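You operate a simulated robot arm through the tools that you are given. There is no shell and no other tool. Be economical: measure what you need, move in short steps, check, and stop when the job is done.

You are at the controls of a simulated two-armed robot. One attempt, no reset.

Task
Air the cabin: swap the short washboard for the mesh board.
Fine: slide the hatch fully open and leave it so; the short board stands in the rack's free slot; mesh board right down in the grooves; shut the locker lid.
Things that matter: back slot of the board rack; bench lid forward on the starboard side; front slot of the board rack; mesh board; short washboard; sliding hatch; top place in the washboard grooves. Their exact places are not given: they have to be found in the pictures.

It is judged by the outcome, as a careful person would: the job done as asked, and still so three seconds after it is handed in. It fails if anything else is knocked over, pushed out of place, dropped, spilled or broken. A push-on lid holds only when it is set on centred and level and pressed home; a screw cap is set on level and turned clockwise until tight.

Robot
Two 7-joint arms with two-finger parallel grippers on one trunk, on a base that drives. Base frame: it is fixed to the floor where the robot stands at the start and does not move with it; the origin is under the middle of the robot, x ahead of it, y to its left, z up. Readings come in mm, rad, newtons and seconds.
The left shoulder is at the start at [50, 165, 1255], the right one opposite. With the tool pointing down near the work surface each hand reaches from about 100 to 320 mm from the robot's upright axis, wherever it stands, measured 20 degrees to its own side. Places, roughly: back slot of the board rack [-200, -900, 200]; bench lid forward on the starboard side [-200, -1100, 700]; front slot of the board rack [-200, -800, 200]; short washboard (69x2x15 cm) [500, -100, 1000]; sliding hatch [700, -100, 1100]; top place in the washboard grooves [500, -100, 900]. Payload 3.91 kg a hand.
Tool frame (each hand has its own): the origin (TCP) lies between the finger pads and is the grasp point; the fingertips stand 30 mm ahead of it; z points along the fingers, y is the line along which they close. The gripper opens to 110 mm. The fingers are 20 mm wide and 10 mm thick; the gripper's body (48 by 112 mm) begins 55 mm behind the TCP.
Orientation is told as [roll, pitch, yaw] about the base's x, y, z axes, in that order, counted from this pose: with the fingers straight down and closing along the base's y, the tool's x points along the base's -x, its y along +y and its z along -z.

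Tools
- The arms move only by the tool play_rows. It takes "left_rows", "right_rows" or both (then of equal length, played together; a hand with none holds still); each is a list of rows, each a list of 7 numbers: the opening in per cent of the stroke, from 0 (shut) to 100 (fully open), then the shift along the tool's x, y, z in units of 500 mm (1.0 is 500 mm), then the turn, a rotation vector about the tool's x, y, z in units of 90 degrees (1.0 is 90 degrees). In form: [[jaw, dx, dy, dz, rx, ry, rz], ...]. A call has 1 to 8 rows; each row is the pose to reach, as a shift and turn from the pose commanded when the call began, along the tool's axes at that moment. A call with a number of a shift or a turn outside -1 to 1 is refused whole. Each row takes 0.2 s and may step no farther than 50 mm and 0.15 rad from the row before; otherwise, or with a gripper value out of range, the whole call is refused. Where a pose cannot be reached the arm comes as near as it can. A force on the tool above 50 N (or 10 N above the force at the start of the call, whichever is more), or a blocked arm, ends the call early, and 0.2 s more pass. Each finger travels about 45 mm/s and halts on what it meets, pressing with about 42 N; the grip force reading is that of the motor and also rises with nothing between the fingers. The clock runs only during rows and for 0.2 s after the last one: add rows that repeat a pose to give the fingers time. It gives the time, the measured TCP pose, the force on the tool (base axes), the opening and the grip force at its end, in the units of the frame above (readings bear some noise), with the torque about the TCP (base axes, N m) and any sound that the robot's microphone picked up.
- Cameras (640 x 400 px; columns grow to the right, rows downward): "scene" is now at [107.5, -41.8, 1423.2]; the picture's right is [-0.51, -0.86, 0.00], its down [-0.51, 0.30, -0.80] and it looks along [0.69, -0.41, -0.59] (base axes); focal length 214 px, centre (320, 200). "left" rides on the left gripper at [73, -17, -103] in its tool frame; the picture's right is [0.23, 0.97, 0.00], its down [-0.76, 0.18, -0.62] and it looks along [-0.61, 0.14, 0.78] (tool axes); focal length 222 px, centre (320, 200). "right" rides on the right gripper at [72, 17, -103] in its tool frame; the picture's right is [-0.23, 0.97, 0.00], its down [-0.76, -0.18, -0.62] and it looks along [-0.61, -0.14, 0.78] (tool axes); focal length 222 px, centre (320, 200).
- snapshot(camera): a new picture of that camera. It takes no simulated time.
- slide_trunk(by): slides the trunk up (or, below 0, down) by that many mm; the arms and the scene camera ride with it, the base frame stays. It gives what a move gives, with no picture.
- drive_base(legs): drives the robot by 1 to 6 legs, each [ahead, left, turn to the left] in mm, mm and rad, along the robot's own axes; the way and the turn of a leg run together, so that a leg with both is an arc; at most 1500 mm and 3.142 rad a leg. The arms and the cameras ride along, it lands a little off, and it stops where it bumps. It gives what a move gives.
- pan_tilt(pan, tilt): turns the head with the scene camera to pan (to the left, within 1.396 rad either way) and tilt (down, from -0.506 to 1.204), counted from straight ahead of the robot. It gives what a move gives.
- pixel_to_xyz(camera, pixels): for up to 12 pixels [column, row] of the newest picture of that camera ("zoom" is the newest enlarged one), the place [x, y, z] in the base frame of the surface seen there, good to about 2 mm. It takes no simulated time.
- enlarge(camera, box): a new picture of the part [left, top, right, bottom] of that camera's present view, enlarged. It takes no simulated time.
- sign_off(): hands the job in; it is judged then, once.

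Work in short steps. Measure before you move; look again where a grasp or a placing could have gone wrong, and mend it. You have 80 turns and 58 pictures in all, those below and enlarged ones among them. Open the grippers and draw the arms clear of the work before you hand the job in, unless the task says otherwise; then end with one line.

The tools are called after "Emit:" by a JSON object that holds its "fn" and its "kwargs". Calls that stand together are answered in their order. play_rows: Moves the arms, as the interface text tells. Its arguments: {"type":"object","properties":{"left_rows":{"type":"array"},"right_rows":{"type":"array"}},"required":[]} The other tools are called the same way: slide_trunk (by) slides the trunk up or down; drive_base (legs) drives the base; pan_tilt (pan, tilt) turns the head that bears the scene camera; snapshot (camera) takes a picture; pixel_to_xyz (camera, pixels) gives the place of the surface under pixels of a picture; enlarge (camera, box) takes an enlarged picture of a part of a camera's view; sign_off () hands the job in.

At the start:

```text
clock: 0.0
left_ee_pos: [350.5, -30.0, 1373.5]
left_tcp_rot: [-0.002, 0.0, 0.003]
left_force: [-0.6, -0.1, 0.5]
left_torque: [-0.01, 0.04, 0.0]
left_finger_gap: 109.9
left_gripper_force: 0.0
right_ee_pos: [331.1, -459.0, 1411.0]
right_tcp_rot: [-0.002, -0.001, 0.002]
right_force: [-0.7, -0.3, -0.5]
right_torque: [-0.01, 0.0, -0.01]
right_finger_gap: 110.0
right_gripper_force: 0.2
trunk travel left (down, up): [-475.0, 28.0]
robot x, y, heading: [1.4, 0.3, 0.002]
head pan, tilt: [-0.531, 0.635]
```

scene: 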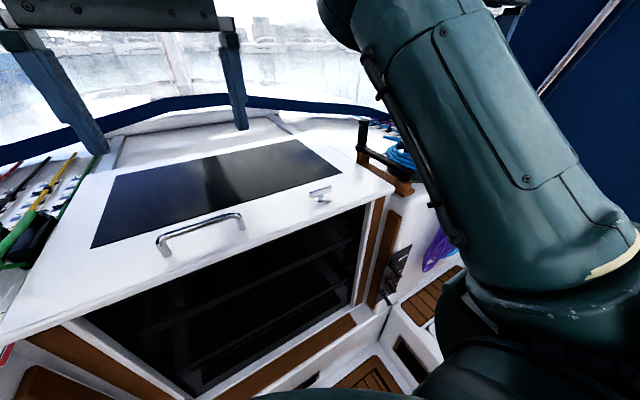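
right: 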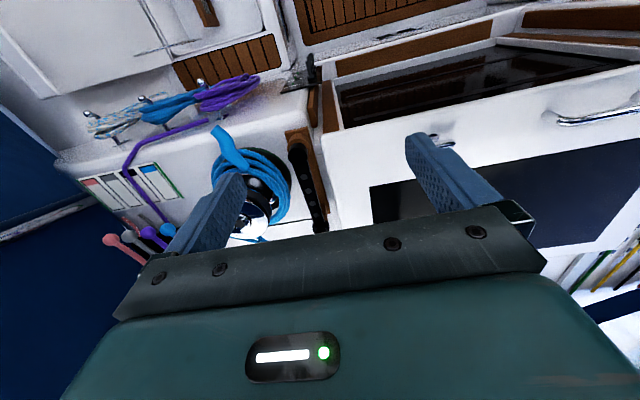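
left: 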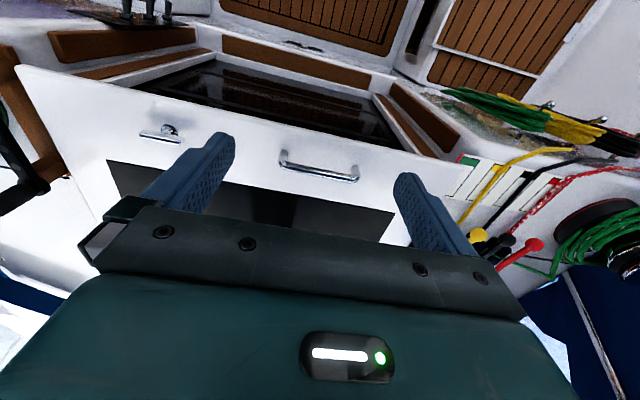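

The scene picture shows the closed hatch with a handle near (205,235) and a turn-knob near (320,193). I measure some points on it before looking around.

Emit:
{"fn": "pixel_to_xyz", "kwargs": {"camera": "scene", "pixels": [[165, 243], [205, 222], [238, 219], [320, 193], [310, 195], [5, 335], [390, 190], [90, 330], [370, 205], [200, 385], [360, 310], [105, 165]]}}

Emit:
{"fn": "pan_tilt", "kwargs": {"pan": 0.0, "tilt": 0.9}}

Emit:
{"fn": "snapshot", "kwargs": {"camera": "scene"}}

```text
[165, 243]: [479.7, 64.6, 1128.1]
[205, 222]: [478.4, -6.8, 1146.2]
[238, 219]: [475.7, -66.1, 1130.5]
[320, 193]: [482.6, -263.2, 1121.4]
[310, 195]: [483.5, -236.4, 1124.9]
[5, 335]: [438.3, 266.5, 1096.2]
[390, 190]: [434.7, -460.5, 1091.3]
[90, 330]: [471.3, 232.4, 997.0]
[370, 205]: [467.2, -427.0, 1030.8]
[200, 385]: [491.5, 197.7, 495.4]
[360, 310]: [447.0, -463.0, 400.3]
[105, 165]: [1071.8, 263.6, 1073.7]
```

```text
clock: 0.9
left_ee_pos: [350.8, -30.3, 1375.0]
left_tcp_rot: [-0.001, 0.0, 0.002]
left_force: [-0.8, 0.0, -0.4]
left_torque: [-0.01, 0.02, -0.03]
left_finger_gap: 109.9
left_gripper_force: 0.0
right_ee_pos: [332.6, -458.7, 1409.9]
right_tcp_rot: [-0.001, 0.0, 0.0]
right_force: [0.1, 0.3, -0.9]
right_torque: [0.02, -0.01, -0.03]
right_finger_gap: 110.0
right_gripper_force: 0.1
trunk travel left (down, up): [-475.0, 28.0]
robot x, y, heading: [1.5, 1.7, 0.003]
head pan, tilt: [0.0, 0.901]
```

```text
54 pictures are left
```

scene: 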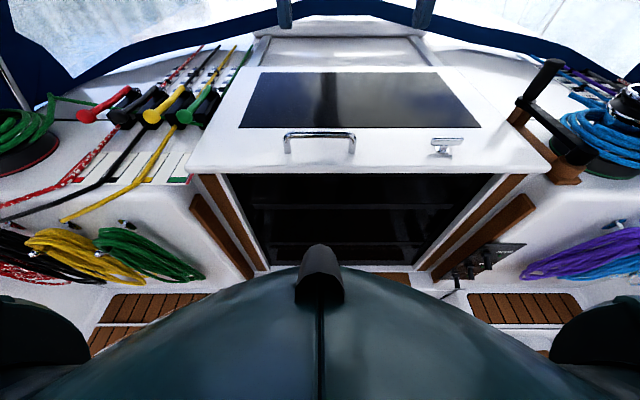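

The opening under the hatch is dark; I enlarge it to see whether there are boards and where the latch is.

Emit:
{"fn": "enlarge", "kwargs": {"camera": "scene", "box": [180, 110, 540, 290]}}

Emit:
{"fn": "pixel_to_xyz", "kwargs": {"camera": "scene", "pixels": [[240, 180], [350, 180], [480, 180], [350, 200], [350, 220], [350, 240], [300, 255], [205, 178], [200, 220], [520, 180], [530, 205], [460, 250]]}}

Emit:
{"fn": "pan_tilt", "kwargs": {"pan": -1.39, "tilt": 0.6}}

Emit:
{"fn": "snapshot", "kwargs": {"camera": "scene"}}

```text
1.78 times, centred on (360, 200) of scene
```

zoom: 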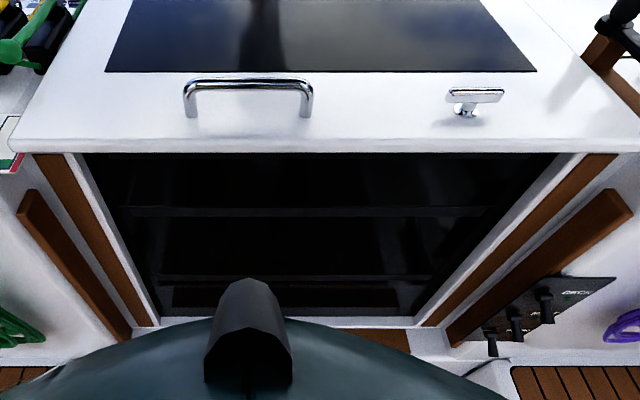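

```text
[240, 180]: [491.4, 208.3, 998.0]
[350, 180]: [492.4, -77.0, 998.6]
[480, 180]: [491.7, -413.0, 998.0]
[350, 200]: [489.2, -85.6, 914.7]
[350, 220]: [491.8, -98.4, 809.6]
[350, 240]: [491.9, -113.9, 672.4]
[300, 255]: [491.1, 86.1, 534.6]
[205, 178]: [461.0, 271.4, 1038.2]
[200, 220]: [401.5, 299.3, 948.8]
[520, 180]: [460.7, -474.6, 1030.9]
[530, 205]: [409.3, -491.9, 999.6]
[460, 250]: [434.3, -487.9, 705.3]
```

```text
clock: 2.5
left_ee_pos: [352.1, -29.5, 1374.6]
left_tcp_rot: [-0.001, 0.001, 0.003]
left_force: [-1.0, 0.2, 0.9]
left_torque: [0.0, 0.0, -0.02]
left_finger_gap: 110.3
left_gripper_force: 0.1
right_ee_pos: [331.8, -458.6, 1411.4]
right_tcp_rot: [-0.002, 0.0, 0.002]
right_force: [0.3, 0.0, 0.8]
right_torque: [0.01, -0.02, 0.02]
right_finger_gap: 109.9
right_gripper_force: 0.1
trunk travel left (down, up): [-475.0, 28.0]
robot x, y, heading: [3.1, 2.9, 0.006]
head pan, tilt: [-1.389, 0.6]
```

```text
52 pictures are left
```

scene: 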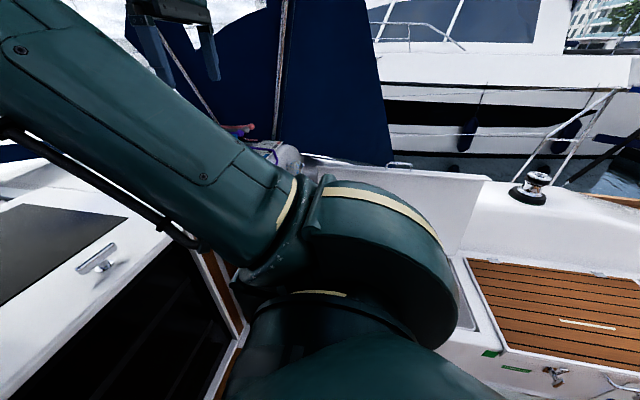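

The top dark board lies in the plane x≈492 beneath the hatch; the starboard locker is hidden by my right arm. Hands are high (z≈1370+), so I turn the base right and look.

Emit:
{"fn": "drive_base", "kwargs": {"legs": [[0, 0, -1.2]]}}

Emit:
{"fn": "pan_tilt", "kwargs": {"pan": -0.5, "tilt": 0.8}}

Emit:
{"fn": "snapshot", "kwargs": {"camera": "scene"}}

Emit:
{"fn": "snapshot", "kwargs": {"camera": "right"}}

```text
clock: 5.9
left_ee_pos: [100.1, -338.0, 1373.9]
left_tcp_rot: [-0.001, -0.001, -1.198]
left_force: [0.2, -0.6, 0.2]
left_torque: [0.0, 0.01, 0.01]
left_finger_gap: 110.1
left_gripper_force: 0.0
right_ee_pos: [-306.6, -475.6, 1411.2]
right_tcp_rot: [-0.001, 0.0, -1.199]
right_force: [0.7, -0.3, -0.2]
right_torque: [0.01, 0.0, -0.01]
right_finger_gap: 110.2
right_gripper_force: 0.0
trunk travel left (down, up): [-475.0, 28.0]
robot x, y, heading: [-3.2, -1.3, -1.199]
head pan, tilt: [-1.389, 0.6]
```

```text
clock: 7.1
left_ee_pos: [99.6, -338.2, 1374.1]
left_tcp_rot: [-0.003, 0.0, -1.197]
left_force: [-1.1, 0.0, 0.4]
left_torque: [0.02, -0.02, 0.01]
left_finger_gap: 110.0
left_gripper_force: 0.0
right_ee_pos: [-307.0, -475.8, 1410.1]
right_tcp_rot: [-0.002, -0.001, -1.197]
right_force: [0.3, -0.5, 0.6]
right_torque: [-0.02, 0.0, 0.02]
right_finger_gap: 109.7
right_gripper_force: 0.0
trunk travel left (down, up): [-475.0, 28.0]
robot x, y, heading: [-2.1, -1.0, -1.199]
head pan, tilt: [-0.499, 0.799]
```

```text
51 pictures are left
```

scene: 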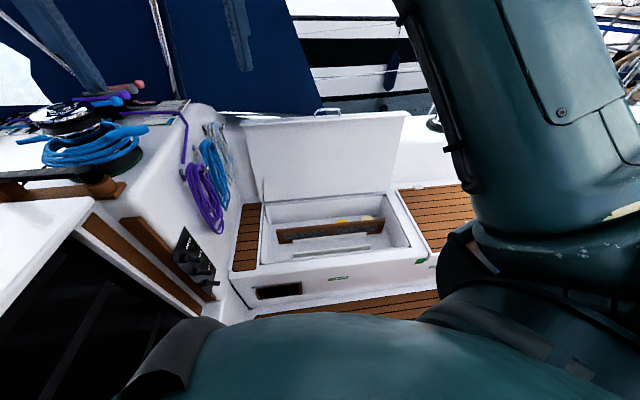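

```text
50 pictures are left
```

right: 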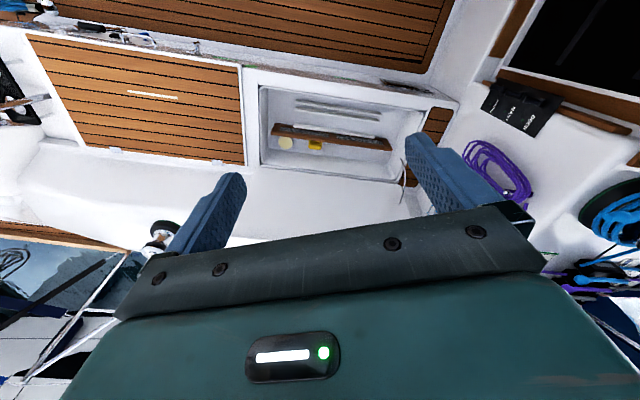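

The locker is open in the scene picture around (335,235), with a brown-framed board inside. I enlarge it and the right camera's view, and measure.

Emit:
{"fn": "enlarge", "kwargs": {"camera": "scene", "box": [225, 100, 445, 310]}}

Emit:
{"fn": "pixel_to_xyz", "kwargs": {"camera": "scene", "pixels": [[277, 234], [383, 219], [277, 243], [383, 232], [298, 255], [370, 246], [262, 205], [270, 264], [427, 258], [384, 193], [405, 113], [240, 122]]}}

Emit:
{"fn": "enlarge", "kwargs": {"camera": "right", "box": [240, 70, 460, 200]}}

Emit:
{"fn": "pixel_to_xyz", "kwargs": {"camera": "right", "pixels": [[275, 126], [389, 143], [300, 100], [380, 115], [295, 107], [380, 120], [285, 143], [317, 146], [265, 90], [425, 110], [410, 180], [260, 165]]}}

```text
1.90 times, centred on (335, 205) of scene
```

zoom: 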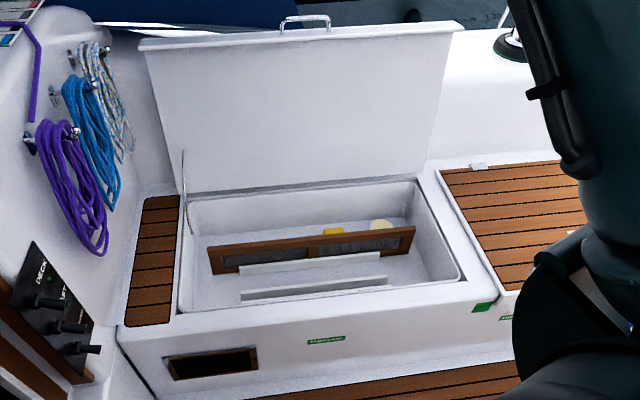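

```text
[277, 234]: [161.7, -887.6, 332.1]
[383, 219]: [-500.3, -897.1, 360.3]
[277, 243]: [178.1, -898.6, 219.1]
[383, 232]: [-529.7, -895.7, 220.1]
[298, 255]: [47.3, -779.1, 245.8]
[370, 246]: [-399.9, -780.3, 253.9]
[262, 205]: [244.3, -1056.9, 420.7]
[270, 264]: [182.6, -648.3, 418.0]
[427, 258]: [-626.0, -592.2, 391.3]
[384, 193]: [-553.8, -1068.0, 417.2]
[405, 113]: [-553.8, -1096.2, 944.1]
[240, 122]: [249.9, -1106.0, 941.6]
```

```text
2.91 times, centred on (350, 135) of right
```

zoom: 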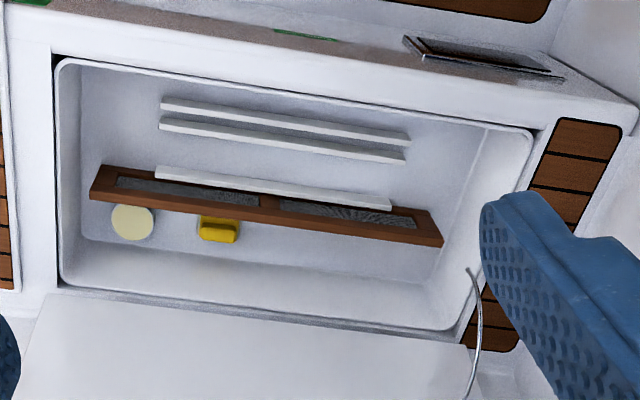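

```text
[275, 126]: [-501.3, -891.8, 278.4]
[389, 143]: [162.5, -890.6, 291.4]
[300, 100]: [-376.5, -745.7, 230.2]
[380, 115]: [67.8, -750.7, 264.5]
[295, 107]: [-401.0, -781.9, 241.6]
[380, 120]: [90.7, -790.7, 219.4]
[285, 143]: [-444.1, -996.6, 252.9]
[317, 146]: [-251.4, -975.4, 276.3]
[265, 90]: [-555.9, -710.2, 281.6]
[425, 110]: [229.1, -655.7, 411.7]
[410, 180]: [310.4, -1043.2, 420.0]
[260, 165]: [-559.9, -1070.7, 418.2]
```

The mesh board is in the back slot (y≈-893, x -510…165, top ≈z 350) and the front slot (y≈-765, between rails at -748 and -781) is free. I measure the floor, seat front, coaming and dodger around my way while still here.

Emit:
{"fn": "pixel_to_xyz", "kwargs": {"camera": "scene", "pixels": [[380, 300], [300, 308], [330, 280], [260, 316], [390, 270], [460, 205], [205, 300], [110, 190], [150, 240], [327, 111], [230, 60], [75, 115]]}}

Emit:
{"fn": "pan_tilt", "kwargs": {"pan": 0.3, "tilt": 0.4}}

Emit:
{"fn": "snapshot", "kwargs": {"camera": "scene"}}

```text
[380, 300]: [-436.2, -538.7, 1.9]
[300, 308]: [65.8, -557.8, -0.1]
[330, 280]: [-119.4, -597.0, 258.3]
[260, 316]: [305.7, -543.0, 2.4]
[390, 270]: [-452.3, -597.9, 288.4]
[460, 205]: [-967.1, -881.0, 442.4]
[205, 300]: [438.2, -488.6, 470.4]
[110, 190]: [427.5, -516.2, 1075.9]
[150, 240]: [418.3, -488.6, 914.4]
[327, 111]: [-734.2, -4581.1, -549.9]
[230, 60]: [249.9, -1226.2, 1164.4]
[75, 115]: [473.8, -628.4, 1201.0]
```

```text
clock: 8.2
left_ee_pos: [100.2, -337.4, 1374.7]
left_tcp_rot: [0.0, -0.001, -1.197]
left_force: [-0.3, 0.2, 0.2]
left_torque: [-0.01, 0.02, -0.02]
left_finger_gap: 110.2
left_gripper_force: 0.1
right_ee_pos: [-307.3, -476.0, 1409.5]
right_tcp_rot: [-0.003, -0.001, -1.198]
right_force: [-0.5, -0.4, -0.6]
right_torque: [0.01, 0.0, -0.04]
right_finger_gap: 109.9
right_gripper_force: 0.0
trunk travel left (down, up): [-475.0, 28.0]
robot x, y, heading: [2.2, 1.5, -1.202]
head pan, tilt: [0.3, 0.4]
```

```text
47 pictures are left
```

scene: 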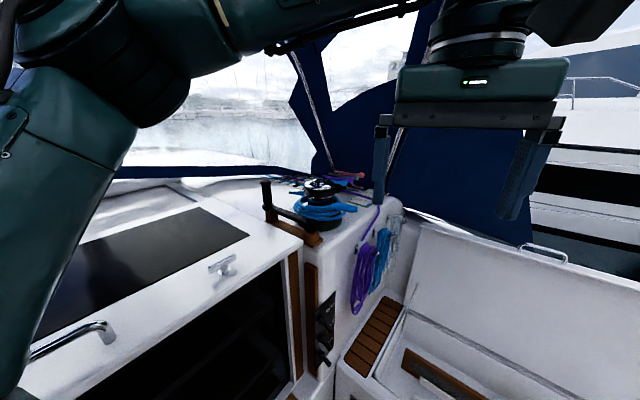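

I look closely at the T-knob on the hatch near (222,265), since it may be a catch.

Emit:
{"fn": "enlarge", "kwargs": {"camera": "scene", "box": [170, 230, 280, 310]}}

Emit:
{"fn": "pixel_to_xyz", "kwargs": {"camera": "zoom", "pixels": [[230, 210], [300, 190], [380, 165], [310, 225], [310, 255], [250, 330]]}}

Emit:
{"fn": "pixel_to_xyz", "kwargs": {"camera": "scene", "pixels": [[100, 328], [265, 183], [270, 220], [300, 238], [545, 250], [520, 243], [250, 237], [195, 205], [130, 190], [175, 185]]}}

```text
5.00 times, centred on (225, 270) of scene
```

zoom: 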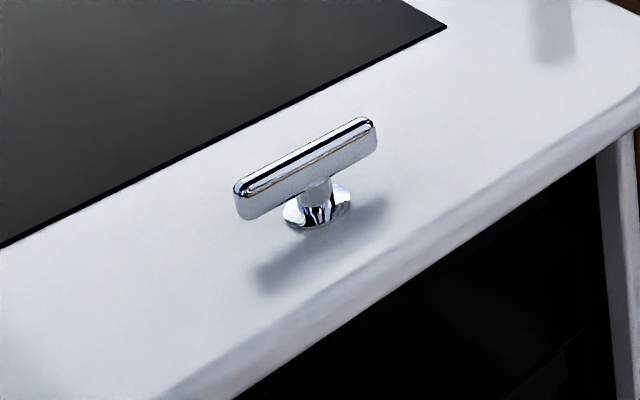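

```text
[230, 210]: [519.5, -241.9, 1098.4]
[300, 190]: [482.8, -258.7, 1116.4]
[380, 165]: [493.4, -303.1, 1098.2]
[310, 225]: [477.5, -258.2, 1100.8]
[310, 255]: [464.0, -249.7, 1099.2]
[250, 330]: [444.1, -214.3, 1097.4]
```

```text
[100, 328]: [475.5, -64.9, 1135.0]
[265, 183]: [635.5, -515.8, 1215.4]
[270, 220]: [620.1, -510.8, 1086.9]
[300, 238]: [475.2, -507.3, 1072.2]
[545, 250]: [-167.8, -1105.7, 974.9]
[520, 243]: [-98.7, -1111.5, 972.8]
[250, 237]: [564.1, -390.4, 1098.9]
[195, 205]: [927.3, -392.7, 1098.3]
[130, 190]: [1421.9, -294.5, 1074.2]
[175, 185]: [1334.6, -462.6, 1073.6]
```

The T-knob sits at about [483,-258,1118], bar along y; it looks like a twist catch. I turn back and centre myself at y≈-100, hands still high.

Emit:
{"fn": "drive_base", "kwargs": {"legs": [[0, 0, 1.2], [0, -100, 0]]}}

Emit:
{"fn": "pan_tilt", "kwargs": {"pan": 0.0, "tilt": 0.75}}

Emit:
{"fn": "snapshot", "kwargs": {"camera": "scene"}}

```text
clock: 12.7
left_ee_pos: [347.1, -140.8, 1374.6]
left_tcp_rot: [-0.002, 0.002, -0.026]
left_force: [0.2, -0.5, 0.2]
left_torque: [-0.01, 0.0, -0.04]
left_finger_gap: 110.3
left_gripper_force: 0.1
right_ee_pos: [315.7, -569.0, 1411.3]
right_tcp_rot: [-0.002, 0.001, -0.025]
right_force: [-0.4, 0.8, 0.3]
right_torque: [0.01, 0.0, 0.01]
right_finger_gap: 110.2
right_gripper_force: 0.1
trunk travel left (down, up): [-475.0, 28.0]
robot x, y, heading: [-4.7, -100.8, -0.029]
head pan, tilt: [0.3, 0.4]
```

```text
clock: 13.5
left_ee_pos: [347.9, -140.3, 1373.6]
left_tcp_rot: [-0.002, 0.001, -0.025]
left_force: [-0.1, 0.4, 0.9]
left_torque: [-0.01, 0.0, 0.0]
left_finger_gap: 110.1
left_gripper_force: 0.0
right_ee_pos: [315.1, -568.1, 1411.2]
right_tcp_rot: [-0.001, 0.0, -0.027]
right_force: [-0.2, 0.2, -0.1]
right_torque: [-0.01, -0.01, -0.02]
right_finger_gap: 109.8
right_gripper_force: 0.0
trunk travel left (down, up): [-475.0, 28.0]
robot x, y, heading: [-3.7, -100.3, -0.03]
head pan, tilt: [0.0, 0.75]
```

```text
45 pictures are left
```

scene: 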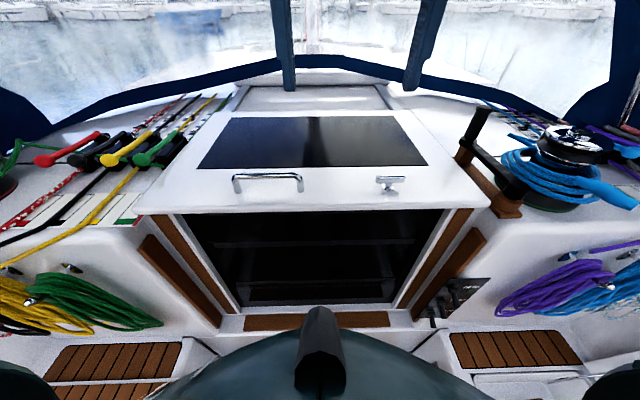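

The heading is -0.03 off; I correct it, then bring the left hand towards the handle, turning it so that it closes along x.

Emit:
{"fn": "drive_base", "kwargs": {"legs": [[0, 0, 0.029]]}}

Emit:
{"fn": "play_rows", "kwargs": {"left_rows": [[60, 0, 0, 0, 0, 0, 0.095], [60, -0.03, 0.03, 0, 0, 0, 0.19], [60, -0.06, 0.06, 0, 0, 0, 0.285], [60, -0.09, 0.1, 0, 0, 0, 0.38], [60, -0.12, 0.15, 0.05, 0, 0, 0.475], [60, -0.15, 0.2, 0.1, 0, 0, 0.57], [60, -0.19, 0.24, 0.15, 0, 0, 0.66], [60, -0.22, 0.27, 0.2, 0, 0, 0.75]]}}

```text
clock: 14.3
left_ee_pos: [348.9, -129.9, 1373.8]
left_tcp_rot: [-0.002, 0.0, 0.002]
left_force: [0.1, 0.2, -0.3]
left_torque: [-0.02, -0.02, -0.03]
left_finger_gap: 109.9
left_gripper_force: 0.2
right_ee_pos: [329.5, -558.6, 1411.6]
right_tcp_rot: [-0.002, 0.0, 0.001]
right_force: [-0.9, -0.3, 0.4]
right_torque: [0.01, 0.03, 0.01]
right_finger_gap: 110.0
right_gripper_force: 0.1
trunk travel left (down, up): [-475.0, 28.0]
robot x, y, heading: [-3.0, -100.2, -0.003]
head pan, tilt: [0.0, 0.75]
```

```text
clock: 16.1
left_ee_pos: [416.6, -13.0, 1264.2]
left_tcp_rot: [0.001, -0.004, -1.173]
left_force: [-1.2, 0.3, -0.4]
left_torque: [0.02, -0.01, 0.01]
left_finger_gap: 66.1
left_gripper_force: 0.1
left hand out of reach, approached as far as the arm can: row 8
right_ee_pos: [328.3, -558.8, 1410.4]
right_tcp_rot: [-0.002, -0.002, 0.0]
right_force: [-0.7, -0.1, 0.8]
right_torque: [0.02, 0.0, 0.02]
right_finger_gap: 109.8
right_gripper_force: 0.1
trunk travel left (down, up): [-475.0, 28.0]
robot x, y, heading: [-1.7, -98.6, 0.002]
head pan, tilt: [0.0, 0.75]
```

The left arm ran out of reach near x≈417 (about 420 mm from my axis). I drive ahead 150 mm to bring the handle well within reach.

Emit:
{"fn": "drive_base", "kwargs": {"legs": [[150, 0, 0]]}}

Emit:
{"fn": "play_rows", "kwargs": {"left_rows": [[60, 0, 0, 0, 0, 0, 0.09], [60, 0, 0, 0, 0, 0, 0.17], [60, 0, 0, 0, 0, 0, 0.255], [60, 0, 0, 0, 0, 0, 0.255]]}}

Emit:
{"fn": "snapshot", "kwargs": {"camera": "scene"}}

```text
clock: 17.3
left_ee_pos: [510.5, -12.5, 1264.1]
left_tcp_rot: [0.0, -0.002, -1.169]
left_force: [-0.2, 0.7, 0.0]
left_torque: [0.0, -0.02, 0.03]
left_finger_gap: 66.2
left_gripper_force: 0.0
right_ee_pos: [423.0, -558.0, 1409.7]
right_tcp_rot: [-0.003, 0.001, 0.005]
right_force: [0.9, -0.4, 0.2]
right_torque: [0.0, -0.01, 0.01]
right_finger_gap: 110.2
right_gripper_force: 0.1
trunk travel left (down, up): [-475.0, 28.0]
robot x, y, heading: [90.1, -100.6, 0.0]
head pan, tilt: [0.0, 0.75]
stopped in leg 1: the robot was blocked; the commanded pose is now the measured one
```

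```text
clock: 18.3
left_ee_pos: [413.1, -45.0, 1247.9]
left_tcp_rot: [0.002, -0.001, -1.57]
left_force: [-0.4, -0.4, 0.7]
left_torque: [-0.01, -0.01, -0.01]
left_finger_gap: 66.1
left_gripper_force: 0.0
left hand out of reach, approached as far as the arm can: row 1, 2, 3, 4
right_ee_pos: [423.6, -558.0, 1410.1]
right_tcp_rot: [-0.002, 0.001, 0.007]
right_force: [-0.2, -0.7, 0.6]
right_torque: [0.01, 0.02, 0.02]
right_finger_gap: 109.9
right_gripper_force: 0.1
trunk travel left (down, up): [-475.0, 28.0]
robot x, y, heading: [90.7, -99.7, 0.002]
head pan, tilt: [0.0, 0.75]
```

```text
44 pictures are left
```

scene: 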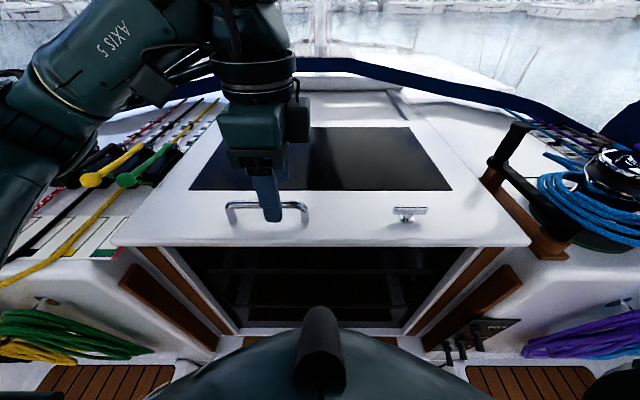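

The base is blocked at x≈90 and a hand pointing down with this yaw reaches only ~320 mm. I'll push the handle with the fingers pitched forward instead; first I turn the left hand's yaw back and shut it.

Emit:
{"fn": "play_rows", "kwargs": {"left_rows": [[0, 0, -0.02, 0, 0, 0, -0.09], [0, 0, -0.04, 0, 0, 0, -0.18], [0, 0, -0.06, 0, 0, 0, -0.27], [0, 0, -0.08, 0, 0, 0, -0.36], [0, 0.02, -0.08, 0, 0, 0, -0.45], [0, 0.04, -0.08, 0, 0, 0, -0.54], [0, 0.06, -0.08, 0, 0, 0, -0.63], [0, 0.08, -0.08, 0, 0, 0, -0.72]]}}

Emit:
{"fn": "play_rows", "kwargs": {"left_rows": [[0, 0, 0, 0, 0, 0, -0.09], [0, 0, 0, 0, 0, 0, -0.18], [0, 0, 0, 0, 0, 0, -0.28], [0, 0, 0, 0, 0, 0, -0.28]]}}

Emit:
{"fn": "play_rows", "kwargs": {"left_rows": [[0, 0, 0, 0, 0, -0.09, 0], [0, 0, 0, 0.02, 0, -0.18, 0], [0, 0, 0, 0.04, 0, -0.27, 0], [0, 0, 0, 0.06, 0, -0.36, 0], [0, 0, 0, 0.08, 0, -0.45, 0], [0, 0, 0, 0.1, 0, -0.54, 0], [0, 0, 0, 0.12, 0, -0.62, 0], [0, 0, 0, 0.12, 0, -0.62, 0]]}}

Emit:
{"fn": "snapshot", "kwargs": {"camera": "scene"}}

```text
clock: 20.1
left_ee_pos: [374.5, -5.6, 1247.6]
left_tcp_rot: [-0.002, 0.0, -0.437]
left_force: [0.9, 0.3, 0.3]
left_torque: [0.02, -0.02, 0.0]
left_finger_gap: 0.0
left_gripper_force: 37.5
right_ee_pos: [423.2, -557.4, 1410.2]
right_tcp_rot: [-0.001, 0.003, 0.005]
right_force: [-0.2, 0.0, 1.3]
right_torque: [-0.03, 0.01, -0.02]
right_finger_gap: 109.8
right_gripper_force: 0.0
trunk travel left (down, up): [-475.0, 28.0]
robot x, y, heading: [87.5, -101.7, 0.003]
head pan, tilt: [0.0, 0.75]
```

```text
refused: row 3 steps farther than a row can; nothing moved
```

```text
clock: 21.9
left_ee_pos: [451.7, -63.8, 1232.4]
left_tcp_rot: [-0.002, -0.976, -0.439]
left_force: [-0.2, 0.4, 0.2]
left_torque: [-0.02, -0.04, 0.0]
left_finger_gap: 0.0
left_gripper_force: 38.1
left hand out of reach, approached as far as the arm can: row 4, 5, 6, 7, 8
right_ee_pos: [422.4, -558.0, 1410.5]
right_tcp_rot: [-0.003, 0.001, 0.006]
right_force: [0.3, 0.9, -0.3]
right_torque: [-0.02, 0.02, 0.01]
right_finger_gap: 109.9
right_gripper_force: 0.1
trunk travel left (down, up): [-475.0, 28.0]
robot x, y, heading: [86.2, -100.0, 0.003]
head pan, tilt: [0.0, 0.75]
```

```text
43 pictures are left
```

scene: 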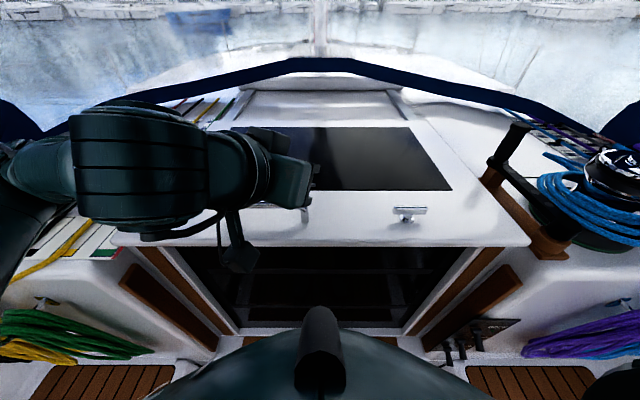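

Left hand is pitched forward (−0.98) but still yawed −0.44. I square its yaw and lower it so the tips end just behind the handle bar (x≈460, y≈0, z≈1128).

Emit:
{"fn": "play_rows", "kwargs": {"left_rows": [[0, 0.03, 0.019, -0.044, -0.077, 0, -0.052], [0, 0.066, 0.064, -0.045, -0.154, 0, -0.104], [0, 0.1, 0.099, -0.032, -0.232, 0, -0.157], [0, 0.1, 0.099, -0.032, -0.232, 0, -0.157]]}}

Emit:
{"fn": "snapshot", "kwargs": {"camera": "scene"}}

```text
clock: 22.9
left_ee_pos: [455.8, -22.0, 1204.8]
left_tcp_rot: [-0.002, -0.975, 0.002]
left_force: [-0.4, 0.6, -0.6]
left_torque: [-0.04, -0.04, -0.02]
left_finger_gap: 0.0
left_gripper_force: 37.9
left hand out of reach, approached as far as the arm can: row 1, 2, 3, 4
right_ee_pos: [423.3, -558.5, 1410.1]
right_tcp_rot: [-0.003, 0.002, 0.005]
right_force: [0.2, -0.3, 0.4]
right_torque: [0.01, -0.01, -0.02]
right_finger_gap: 110.1
right_gripper_force: 0.0
trunk travel left (down, up): [-475.0, 28.0]
robot x, y, heading: [90.1, -98.2, -0.004]
head pan, tilt: [0.0, 0.75]
```

```text
42 pictures are left
```

scene: 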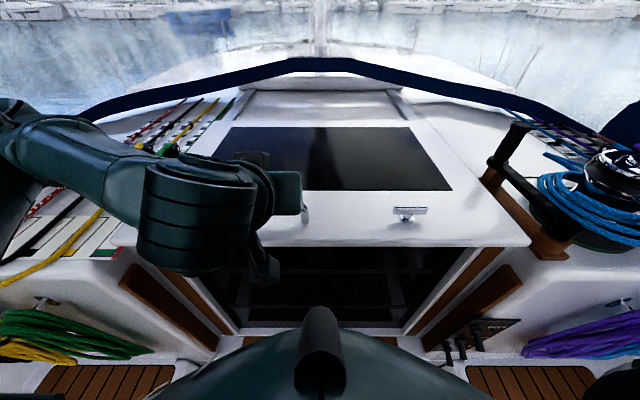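

The readings show the hand was pushed outward: with the hand pitched forward my commanded point was too close to the shoulder, not too far. I back the base 80 mm and command a point ahead, about [400,0,1160].

Emit:
{"fn": "drive_base", "kwargs": {"legs": [[-80, 0, 0]]}}

Emit:
{"fn": "play_rows", "kwargs": {"left_rows": [[0, -0.047, -0.03, 0.044, 0, 0, 0], [0, -0.094, -0.059, 0.088, 0, 0, 0], [0, -0.141, -0.089, 0.132, 0, 0, 0], [0, -0.188, -0.118, 0.177, 0, 0, 0], [0, -0.188, -0.118, 0.177, 0, 0, 0]]}}

```text
clock: 23.9
left_ee_pos: [375.0, -22.3, 1207.0]
left_tcp_rot: [-0.002, -0.975, 0.001]
left_force: [0.1, 0.0, 0.1]
left_torque: [0.01, -0.01, 0.03]
left_finger_gap: 0.2
left_gripper_force: 37.8
right_ee_pos: [342.9, -559.3, 1410.4]
right_tcp_rot: [0.0, 0.002, 0.006]
right_force: [-0.2, 0.1, 0.4]
right_torque: [-0.03, -0.04, 0.03]
right_finger_gap: 109.9
right_gripper_force: 0.1
trunk travel left (down, up): [-475.0, 28.0]
robot x, y, heading: [13.2, -100.9, 0.0]
head pan, tilt: [0.0, 0.75]
```

```text
clock: 25.1
left_ee_pos: [504.7, -81.2, 1232.7]
left_tcp_rot: [-0.002, -0.973, 0.002]
left_force: [-0.9, -0.3, 0.0]
left_torque: [0.01, -0.02, -0.03]
left_finger_gap: 0.0
left_gripper_force: 37.4
right_ee_pos: [343.7, -557.4, 1409.3]
right_tcp_rot: [-0.001, 0.002, 0.006]
right_force: [0.0, 0.5, -0.2]
right_torque: [0.01, -0.01, -0.01]
right_finger_gap: 110.0
right_gripper_force: 0.0
trunk travel left (down, up): [-475.0, 28.0]
robot x, y, heading: [10.8, -99.1, -0.003]
head pan, tilt: [0.0, 0.75]
```

It moved exactly from the measured pose, so that point is now true. I draw back behind the bar and lower to about [420,0,1145].

Emit:
{"fn": "play_rows", "kwargs": {"left_rows": [[0, 0.032, 0.054, -0.047, 0, 0, 0], [0, 0.063, 0.108, -0.094, 0, 0, 0], [0, 0.095, 0.162, -0.141, 0, 0, 0], [0, 0.143, 0.162, -0.108, 0, 0, 0], [0, 0.192, 0.162, -0.075, 0, 0, 0], [0, 0.241, 0.162, -0.042, 0, 0, 0], [0, 0.241, 0.162, -0.042, 0, 0, 0]]}}

Emit:
{"fn": "snapshot", "kwargs": {"camera": "scene"}}

```text
clock: 26.7
left_ee_pos: [417.3, -1.1, 1146.6]
left_tcp_rot: [-0.002, -0.974, 0.002]
left_force: [-0.5, 0.7, 0.4]
left_torque: [-0.03, 0.0, 0.01]
left_finger_gap: 0.1
left_gripper_force: 37.7
right_ee_pos: [342.7, -557.4, 1409.7]
right_tcp_rot: [-0.002, 0.003, 0.006]
right_force: [-0.2, 0.1, -0.4]
right_torque: [-0.03, 0.02, 0.01]
right_finger_gap: 109.9
right_gripper_force: 0.1
trunk travel left (down, up): [-475.0, 28.0]
robot x, y, heading: [11.5, -99.9, 0.003]
head pan, tilt: [0.0, 0.75]
```

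```text
41 pictures are left
```

scene: 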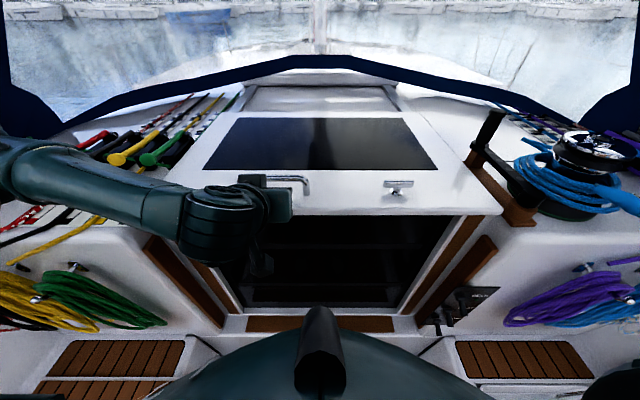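

The hand is right behind the bar. I push ahead gently, 20 mm a row, watching the force to see if the hatch is free or caught.

Emit:
{"fn": "play_rows", "kwargs": {"left_rows": [[0, -0.022, 0, 0.033, 0, 0, 0], [0, -0.045, 0, 0.066, 0, 0, 0], [0, -0.067, 0, 0.099, 0, 0, 0], [0, -0.09, 0, 0.132, 0, 0, 0], [0, -0.112, 0, 0.165, 0, 0, 0]]}}

Emit:
{"fn": "snapshot", "kwargs": {"camera": "scene"}}

```text
clock: 27.9
left_ee_pos: [517.8, -0.2, 1144.2]
left_tcp_rot: [-0.001, -0.974, 0.001]
left_force: [-2.2, 0.7, -3.7]
left_torque: [0.01, 0.17, 0.05]
left_finger_gap: 0.0
left_gripper_force: 38.0
right_ee_pos: [343.8, -558.8, 1410.7]
right_tcp_rot: [-0.001, 0.001, 0.007]
right_force: [-0.1, -0.9, 0.4]
right_torque: [0.01, 0.02, -0.01]
right_finger_gap: 110.0
right_gripper_force: 0.2
trunk travel left (down, up): [-475.0, 28.0]
robot x, y, heading: [11.9, -97.2, 0.001]
head pan, tilt: [0.0, 0.75]
```

```text
40 pictures are left
```

scene: 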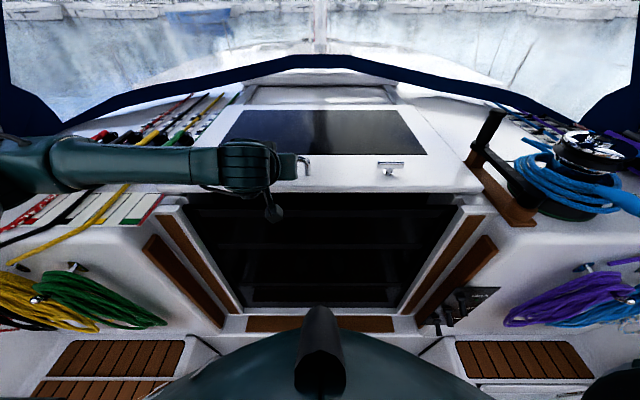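

The hatch slides freely (it moved ~70 mm with a few newtons). I keep pushing.

Emit:
{"fn": "play_rows", "kwargs": {"left_rows": [[0, -0.034, 0, 0.05, 0, 0, 0], [0, -0.067, 0, 0.099, 0, 0, 0], [0, -0.101, 0, 0.149, 0, 0, 0], [0, -0.135, 0, 0.198, 0, 0, 0], [0, -0.169, 0, 0.248, 0, 0, 0], [0, -0.202, 0, 0.298, 0, 0, 0], [0, -0.236, 0, 0.347, 0, 0, 0], [0, -0.27, 0, 0.397, 0, 0, 0]]}}

Emit:
{"fn": "drive_base", "kwargs": {"legs": [[75, 0, 0]]}}

Emit:
{"fn": "snapshot", "kwargs": {"camera": "scene"}}

```text
clock: 29.7
left_ee_pos: [757.8, -0.9, 1145.0]
left_tcp_rot: [-0.003, -0.977, 0.0]
left_force: [0.3, -1.3, -1.5]
left_torque: [0.05, -0.03, 0.02]
left_finger_gap: 0.4
left_gripper_force: 37.8
right_ee_pos: [343.3, -559.4, 1409.5]
right_tcp_rot: [0.0, 0.001, 0.004]
right_force: [0.2, -0.2, 0.2]
right_torque: [0.0, 0.05, -0.01]
right_finger_gap: 110.0
right_gripper_force: 0.1
trunk travel left (down, up): [-475.0, 28.0]
robot x, y, heading: [8.8, -98.0, 0.008]
head pan, tilt: [0.0, 0.75]
```

```text
clock: 30.8
left_ee_pos: [831.7, 1.1, 1144.2]
left_tcp_rot: [-0.002, -0.973, 0.003]
left_force: [-0.4, 0.6, -1.0]
left_torque: [-0.02, 0.01, 0.06]
left_finger_gap: 0.2
left_gripper_force: 37.6
right_ee_pos: [419.3, -557.7, 1410.1]
right_tcp_rot: [-0.002, 0.001, 0.004]
right_force: [0.4, -0.2, -0.6]
right_torque: [-0.01, 0.06, 0.0]
right_finger_gap: 109.9
right_gripper_force: 0.0
trunk travel left (down, up): [-475.0, 28.0]
robot x, y, heading: [83.6, -103.3, 0.0]
head pan, tilt: [0.0, 0.75]
```

```text
39 pictures are left
```

scene: 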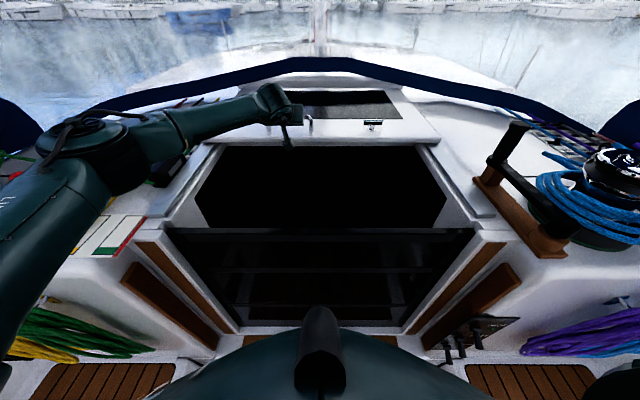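

The hatch is ~380 mm open. I keep pushing until it meets its stop.

Emit:
{"fn": "play_rows", "kwargs": {"left_rows": [[0, -0.022, 0, 0.033, 0, 0, 0], [0, -0.045, 0, 0.066, 0, 0, 0], [0, -0.067, 0, 0.099, 0, 0, 0], [0, -0.09, 0, 0.132, 0, 0, 0], [0, -0.112, 0, 0.165, 0, 0, 0], [0, -0.135, 0, 0.198, 0, 0, 0], [0, -0.157, 0, 0.231, 0, 0, 0]]}}

Emit:
{"fn": "snapshot", "kwargs": {"camera": "scene"}}

```text
clock: 31.4
left_ee_pos: [866.7, -3.9, 1129.5]
left_tcp_rot: [0.005, -0.936, -0.005]
left_force: [1.6, 0.6, -1.0]
left_torque: [0.01, -0.01, -0.02]
left_finger_gap: 0.4
left_gripper_force: 37.2
right_ee_pos: [421.2, -558.5, 1408.3]
right_tcp_rot: [0.001, 0.004, 0.007]
right_force: [0.8, -0.6, -0.4]
right_torque: [0.02, 0.06, 0.03]
right_finger_gap: 110.0
right_gripper_force: 0.0
trunk travel left (down, up): [-475.0, 28.0]
robot x, y, heading: [81.3, -99.6, 0.004]
head pan, tilt: [0.0, 0.75]
stopped in row 3 (left hand): the force on the tool passed its limit at 84 N (the readings are from after the stop); the commanded pose is now the measured one
```

```text
38 pictures are left
```

scene: 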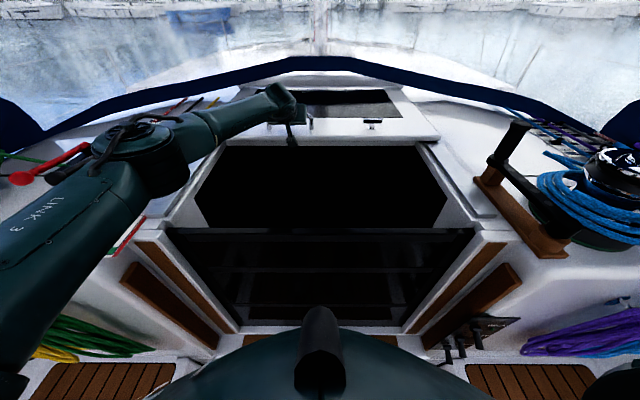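

The push ended hard, at a stop or with the arm touching something. I measure the handle and hatch edges now.

Emit:
{"fn": "pixel_to_xyz", "kwargs": {"camera": "scene", "pixels": [[310, 127], [372, 124], [375, 143], [440, 137], [403, 88], [330, 240], [400, 232], [330, 229], [175, 231], [470, 231], [420, 195], [200, 190]]}}

Emit:
{"fn": "enlarge", "kwargs": {"camera": "scene", "box": [200, 70, 460, 200]}}

```text
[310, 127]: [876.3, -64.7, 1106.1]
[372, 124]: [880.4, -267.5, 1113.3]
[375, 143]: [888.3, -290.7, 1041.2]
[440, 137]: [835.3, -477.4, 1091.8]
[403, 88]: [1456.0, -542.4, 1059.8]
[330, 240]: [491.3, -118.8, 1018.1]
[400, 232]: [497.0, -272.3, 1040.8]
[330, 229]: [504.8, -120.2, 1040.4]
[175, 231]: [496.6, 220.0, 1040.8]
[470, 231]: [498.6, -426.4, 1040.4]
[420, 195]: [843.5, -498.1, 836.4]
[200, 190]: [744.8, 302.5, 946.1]
```

```text
2.46 times, centred on (330, 135) of scene
```

zoom: 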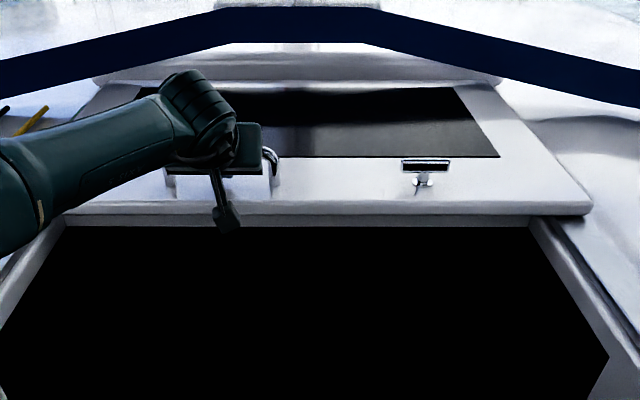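

The hatch has travelled exactly ~400 mm (knob x 480→880). To confirm that is its end stop I back off slightly, raise to bar height and push again in small steps.

Emit:
{"fn": "play_rows", "kwargs": {"left_rows": [[0, 0.011, 0, -0.066, 0, 0, 0], [0, 0.011, 0, -0.066, 0, 0, 0], [0, -0.006, 0, -0.042, 0, 0, 0], [0, -0.018, 0, -0.026, 0, 0, 0], [0, -0.03, 0, -0.01, 0, 0, 0], [0, -0.038, 0, 0.002, 0, 0, 0]]}}

Emit:
{"fn": "enlarge", "kwargs": {"camera": "scene", "box": [200, 70, 460, 200]}}

Emit:
{"fn": "pixel_to_xyz", "kwargs": {"camera": "zoom", "pixels": [[425, 162], [270, 160], [588, 205], [430, 210]]}}

```text
clock: 32.5
left_ee_pos: [859.0, -5.7, 1134.1]
left_tcp_rot: [0.009, -0.916, -0.005]
left_force: [0.4, -1.4, -1.2]
left_torque: [-0.02, 0.01, 0.0]
left_finger_gap: 0.1
left_gripper_force: 38.0
right_ee_pos: [419.0, -558.7, 1409.2]
right_tcp_rot: [0.0, 0.004, 0.007]
right_force: [0.6, 0.2, 0.1]
right_torque: [0.02, 0.05, 0.01]
right_finger_gap: 110.1
right_gripper_force: 0.0
trunk travel left (down, up): [-475.0, 28.0]
robot x, y, heading: [82.2, -98.6, 0.007]
head pan, tilt: [0.0, 0.75]
stopped in row 5 (left hand): the force on the tool passed its limit at 55 N (the readings are from after the stop); the commanded pose is now the measured one
```

```text
2.46 times, centred on (330, 135) of scene
```

zoom: 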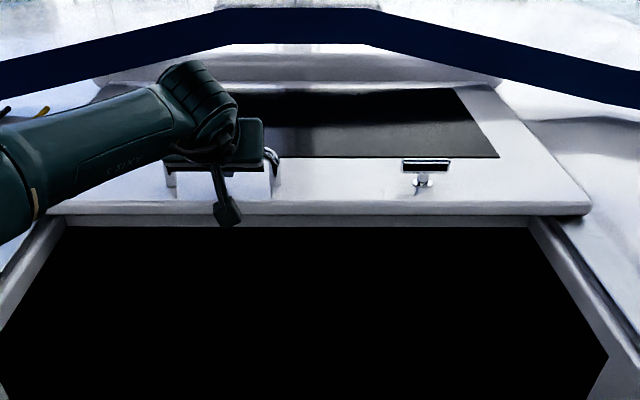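

```text
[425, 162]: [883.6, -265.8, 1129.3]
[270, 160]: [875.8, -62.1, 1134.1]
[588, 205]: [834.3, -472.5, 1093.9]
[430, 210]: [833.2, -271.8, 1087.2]
```

It did not move further with 55 N: the hatch is at its end stop, fully open. The short board's top edge is at z≈1041, x≈501, y 220…-426. I draw the left hand back and level it fingers-down.

Emit:
{"fn": "play_rows", "kwargs": {"left_rows": [[0, 0.024, 0, -0.032, 0, 0, 0], [0, 0.06, 0.015, -0.11, 0, 0, 0], [0, 0.095, 0.03, -0.19, 0, 0, 0], [0, 0.13, 0.045, -0.265, 0, 0, 0], [0, 0.165, 0.06, -0.34, 0, 0, 0], [0, 0.2, 0.075, -0.415, 0, 0, 0], [0, 0.235, 0.09, -0.49, 0, 0, 0], [0, 0.27, 0.1, -0.56, 0, 0, 0]]}}

Emit:
{"fn": "play_rows", "kwargs": {"left_rows": [[30, 0, 0, 0, 0, 0.085, 0], [50, 0, 0, 0, 0, 0.17, 0], [50, 0, 0, 0, 0, 0.255, 0], [50, 0, 0, 0, 0, 0.34, 0], [50, 0, 0, 0, 0, 0.425, 0], [50, 0, 0, 0, 0, 0.51, 0], [50, 0, 0, 0, 0, 0.583, 0]]}}

```text
clock: 34.4
left_ee_pos: [552.2, 42.5, 1197.9]
left_tcp_rot: [0.008, -0.916, -0.005]
left_force: [0.1, -0.2, -0.1]
left_torque: [0.02, 0.0, -0.03]
left_finger_gap: 0.0
left_gripper_force: 37.6
right_ee_pos: [417.7, -557.6, 1410.4]
right_tcp_rot: [-0.002, 0.001, 0.007]
right_force: [-1.2, 0.2, 0.1]
right_torque: [0.02, 0.01, -0.01]
right_finger_gap: 109.8
right_gripper_force: 0.1
trunk travel left (down, up): [-475.0, 28.0]
robot x, y, heading: [85.4, -97.2, 0.01]
head pan, tilt: [0.0, 0.75]
```

```text
clock: 36.0
left_ee_pos: [553.1, 45.4, 1199.0]
left_tcp_rot: [0.003, 0.0, 0.003]
left_force: [0.4, -0.6, 0.2]
left_torque: [-0.01, 0.01, -0.03]
left_finger_gap: 54.8
left_gripper_force: 0.1
right_ee_pos: [418.3, -556.5, 1409.3]
right_tcp_rot: [-0.001, 0.002, 0.008]
right_force: [0.1, 0.0, 0.0]
right_torque: [0.02, 0.02, -0.02]
right_finger_gap: 109.8
right_gripper_force: 0.2
trunk travel left (down, up): [-475.0, 28.0]
robot x, y, heading: [81.2, -97.7, 0.006]
head pan, tilt: [0.0, 0.75]
```

Hand-down at x=553, z=1199 is reachable. I now yaw the left hand the other way (+90°) and mirror it with the right hand (−90°).

Emit:
{"fn": "play_rows", "kwargs": {"left_rows": [[50, 0.01, 0, 0, 0, 0, -0.09], [50, 0.02, 0, 0, 0, 0, -0.18], [50, 0.03, 0, 0, 0, 0, -0.27], [50, 0.04, 0, 0, 0, 0, -0.36], [50, 0.06, 0, 0, 0, 0, -0.45], [50, 0.08, 0, 0, 0, 0, -0.54], [50, 0.1, 0, 0, 0, 0, -0.63], [50, 0.104, 0, 0, 0, 0, -0.72]], "right_rows": [[50, 0, 0.03, 0, 0, 0, 0.09], [50, -0.01, 0.1, 0.03, 0, 0, 0.18], [50, -0.02, 0.17, 0.06, 0, 0, 0.27], [50, -0.03, 0.24, 0.1, 0, 0, 0.36], [50, -0.04, 0.31, 0.14, 0, 0, 0.45], [50, -0.05, 0.38, 0.18, 0, 0, 0.54], [50, -0.06, 0.45, 0.22, 0, 0, 0.63], [50, -0.07, 0.5, 0.26, 0, 0, 0.72]]}}

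Emit:
{"fn": "play_rows", "kwargs": {"left_rows": [[50, 0, 0, 0, 0, 0, -0.09], [50, 0, 0, 0, 0, 0, -0.18], [50, 0, 0, 0, 0, 0, -0.27], [50, 0, 0, 0, 0, 0, -0.28], [50, 0, 0, 0, 0, 0, -0.28]], "right_rows": [[50, 0, 0, 0, 0, 0, 0.09], [50, 0, 0, 0, 0, 0, 0.18], [50, 0, 0, 0, 0, 0, 0.27], [50, 0, 0, 0, 0, 0, 0.28], [50, 0, 0, 0, 0, 0, 0.28]]}}

Emit:
{"fn": "snapshot", "kwargs": {"camera": "scene"}}

```text
clock: 37.8
left_ee_pos: [499.5, 45.5, 1198.4]
left_tcp_rot: [-0.002, -0.004, 1.133]
left_force: [-0.3, 0.1, 0.0]
left_torque: [-0.01, -0.03, 0.03]
left_finger_gap: 54.9
left_gripper_force: 0.0
right_ee_pos: [512.0, -469.9, 1297.7]
right_tcp_rot: [-0.001, -0.004, -1.112]
right_force: [-0.3, 0.7, -0.2]
right_torque: [-0.03, -0.02, 0.0]
right_finger_gap: 54.9
right_gripper_force: 0.1
right hand out of reach, approached as far as the arm can: row 3, 4, 5, 6, 7, 8
trunk travel left (down, up): [-475.0, 28.0]
robot x, y, heading: [80.9, -100.2, 0.001]
head pan, tilt: [0.0, 0.75]
```

```text
clock: 39.0
left_ee_pos: [502.5, 44.5, 1199.1]
left_tcp_rot: [-0.003, -0.003, 1.572]
left_force: [0.2, 0.4, -0.3]
left_torque: [-0.04, -0.01, -0.01]
left_finger_gap: 55.3
left_gripper_force: 0.1
right_ee_pos: [408.8, -510.1, 1270.4]
right_tcp_rot: [0.0, -0.001, -1.562]
right_force: [0.7, -0.2, 0.4]
right_torque: [0.01, 0.0, 0.03]
right_finger_gap: 54.9
right_gripper_force: 0.1
right hand out of reach, approached as far as the arm can: row 1, 2, 3, 4, 5
trunk travel left (down, up): [-475.0, 28.0]
robot x, y, heading: [80.7, -101.5, 0.003]
head pan, tilt: [0.0, 0.75]
```

```text
35 pictures are left
```

scene: 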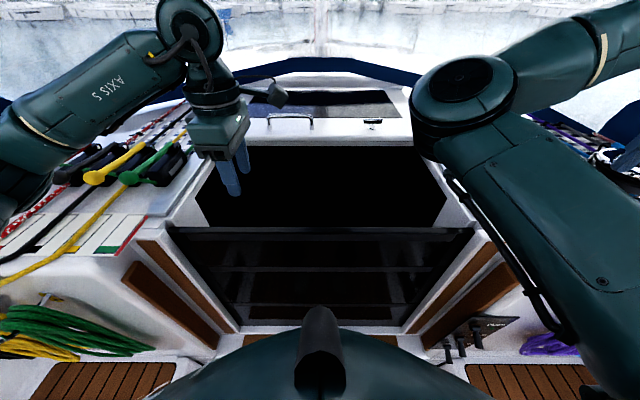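

The left hand is well placed at yaw +90; the right arm folds badly and blocks the view. I'll use the left hand alone at the board's centre: it goes to y≈-103 while the right hand goes back to its first pose.

Emit:
{"fn": "play_rows", "kwargs": {"left_rows": [[50, 0, 0, 0, 0, 0, 0], [50, 0, 0, 0, 0, 0, 0], [50, 0, 0, 0, 0, 0, 0], [50, 0, 0, 0, 0, 0, 0], [50, 0.07, 0, 0, 0, 0, 0], [50, 0.14, 0, 0, 0, 0, 0], [50, 0.22, 0, 0, 0, 0, 0], [50, 0.296, 0, 0, 0, 0, 0]], "right_rows": [[50, -0.06, -0.013, -0.03, 0, 0, -0.09], [50, -0.12, -0.026, -0.06, 0, 0, -0.18], [50, -0.19, -0.04, -0.09, 0, 0, -0.27], [50, -0.25, -0.053, -0.12, 0, 0, -0.36], [50, -0.31, -0.066, -0.15, 0, 0, -0.45], [50, -0.38, -0.08, -0.18, 0, 0, -0.54], [50, -0.44, -0.093, -0.21, 0, 0, -0.63], [50, -0.5, -0.106, -0.24, 0, 0, -0.72]]}}

Emit:
{"fn": "snapshot", "kwargs": {"camera": "scene"}}

```text
clock: 40.8
left_ee_pos: [498.8, -106.0, 1198.8]
left_tcp_rot: [-0.003, -0.005, 1.573]
left_force: [0.1, -0.1, 0.3]
left_torque: [0.02, -0.03, 0.03]
left_finger_gap: 54.9
left_gripper_force: 0.1
right_ee_pos: [355.9, -762.4, 1388.8]
right_tcp_rot: [0.002, 0.0, -0.432]
right_force: [0.2, 0.0, 0.0]
right_torque: [0.05, -0.03, -0.02]
right_finger_gap: 54.8
right_gripper_force: 0.2
trunk travel left (down, up): [-475.0, 28.0]
robot x, y, heading: [83.6, -98.1, 0.003]
head pan, tilt: [0.0, 0.75]
```

```text
34 pictures are left
```

scene: 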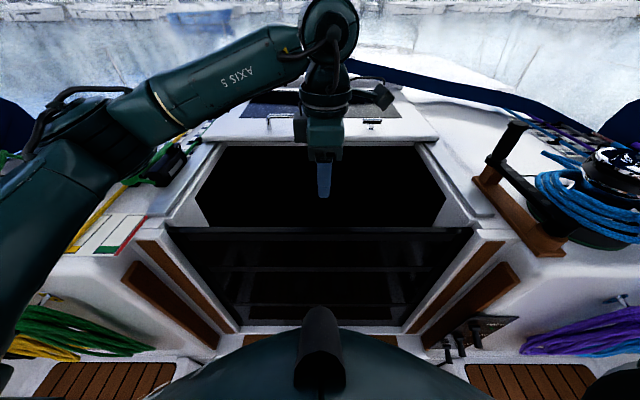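

The left hand is now at the middle of the opening. I look closely at the short board's top edge to get its faces and ends.

Emit:
{"fn": "enlarge", "kwargs": {"camera": "scene", "box": [150, 210, 500, 330]}}

Emit:
{"fn": "pixel_to_xyz", "kwargs": {"camera": "scene", "pixels": [[320, 227], [320, 229], [320, 231], [320, 233], [320, 235], [320, 250], [320, 262], [320, 268], [168, 231], [472, 231], [180, 250], [462, 245]]}}

```text
1.83 times, centred on (325, 270) of scene
```

zoom: 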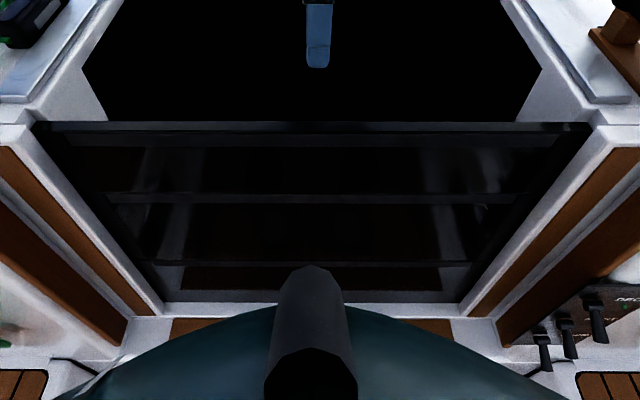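

```text
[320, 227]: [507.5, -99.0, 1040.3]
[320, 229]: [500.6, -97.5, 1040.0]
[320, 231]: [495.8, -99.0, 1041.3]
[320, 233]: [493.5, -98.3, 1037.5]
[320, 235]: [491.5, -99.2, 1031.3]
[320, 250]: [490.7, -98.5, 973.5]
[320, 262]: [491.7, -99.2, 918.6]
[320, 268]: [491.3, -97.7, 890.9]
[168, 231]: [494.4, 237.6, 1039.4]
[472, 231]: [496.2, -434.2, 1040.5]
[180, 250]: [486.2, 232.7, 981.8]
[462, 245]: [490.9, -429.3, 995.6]
```

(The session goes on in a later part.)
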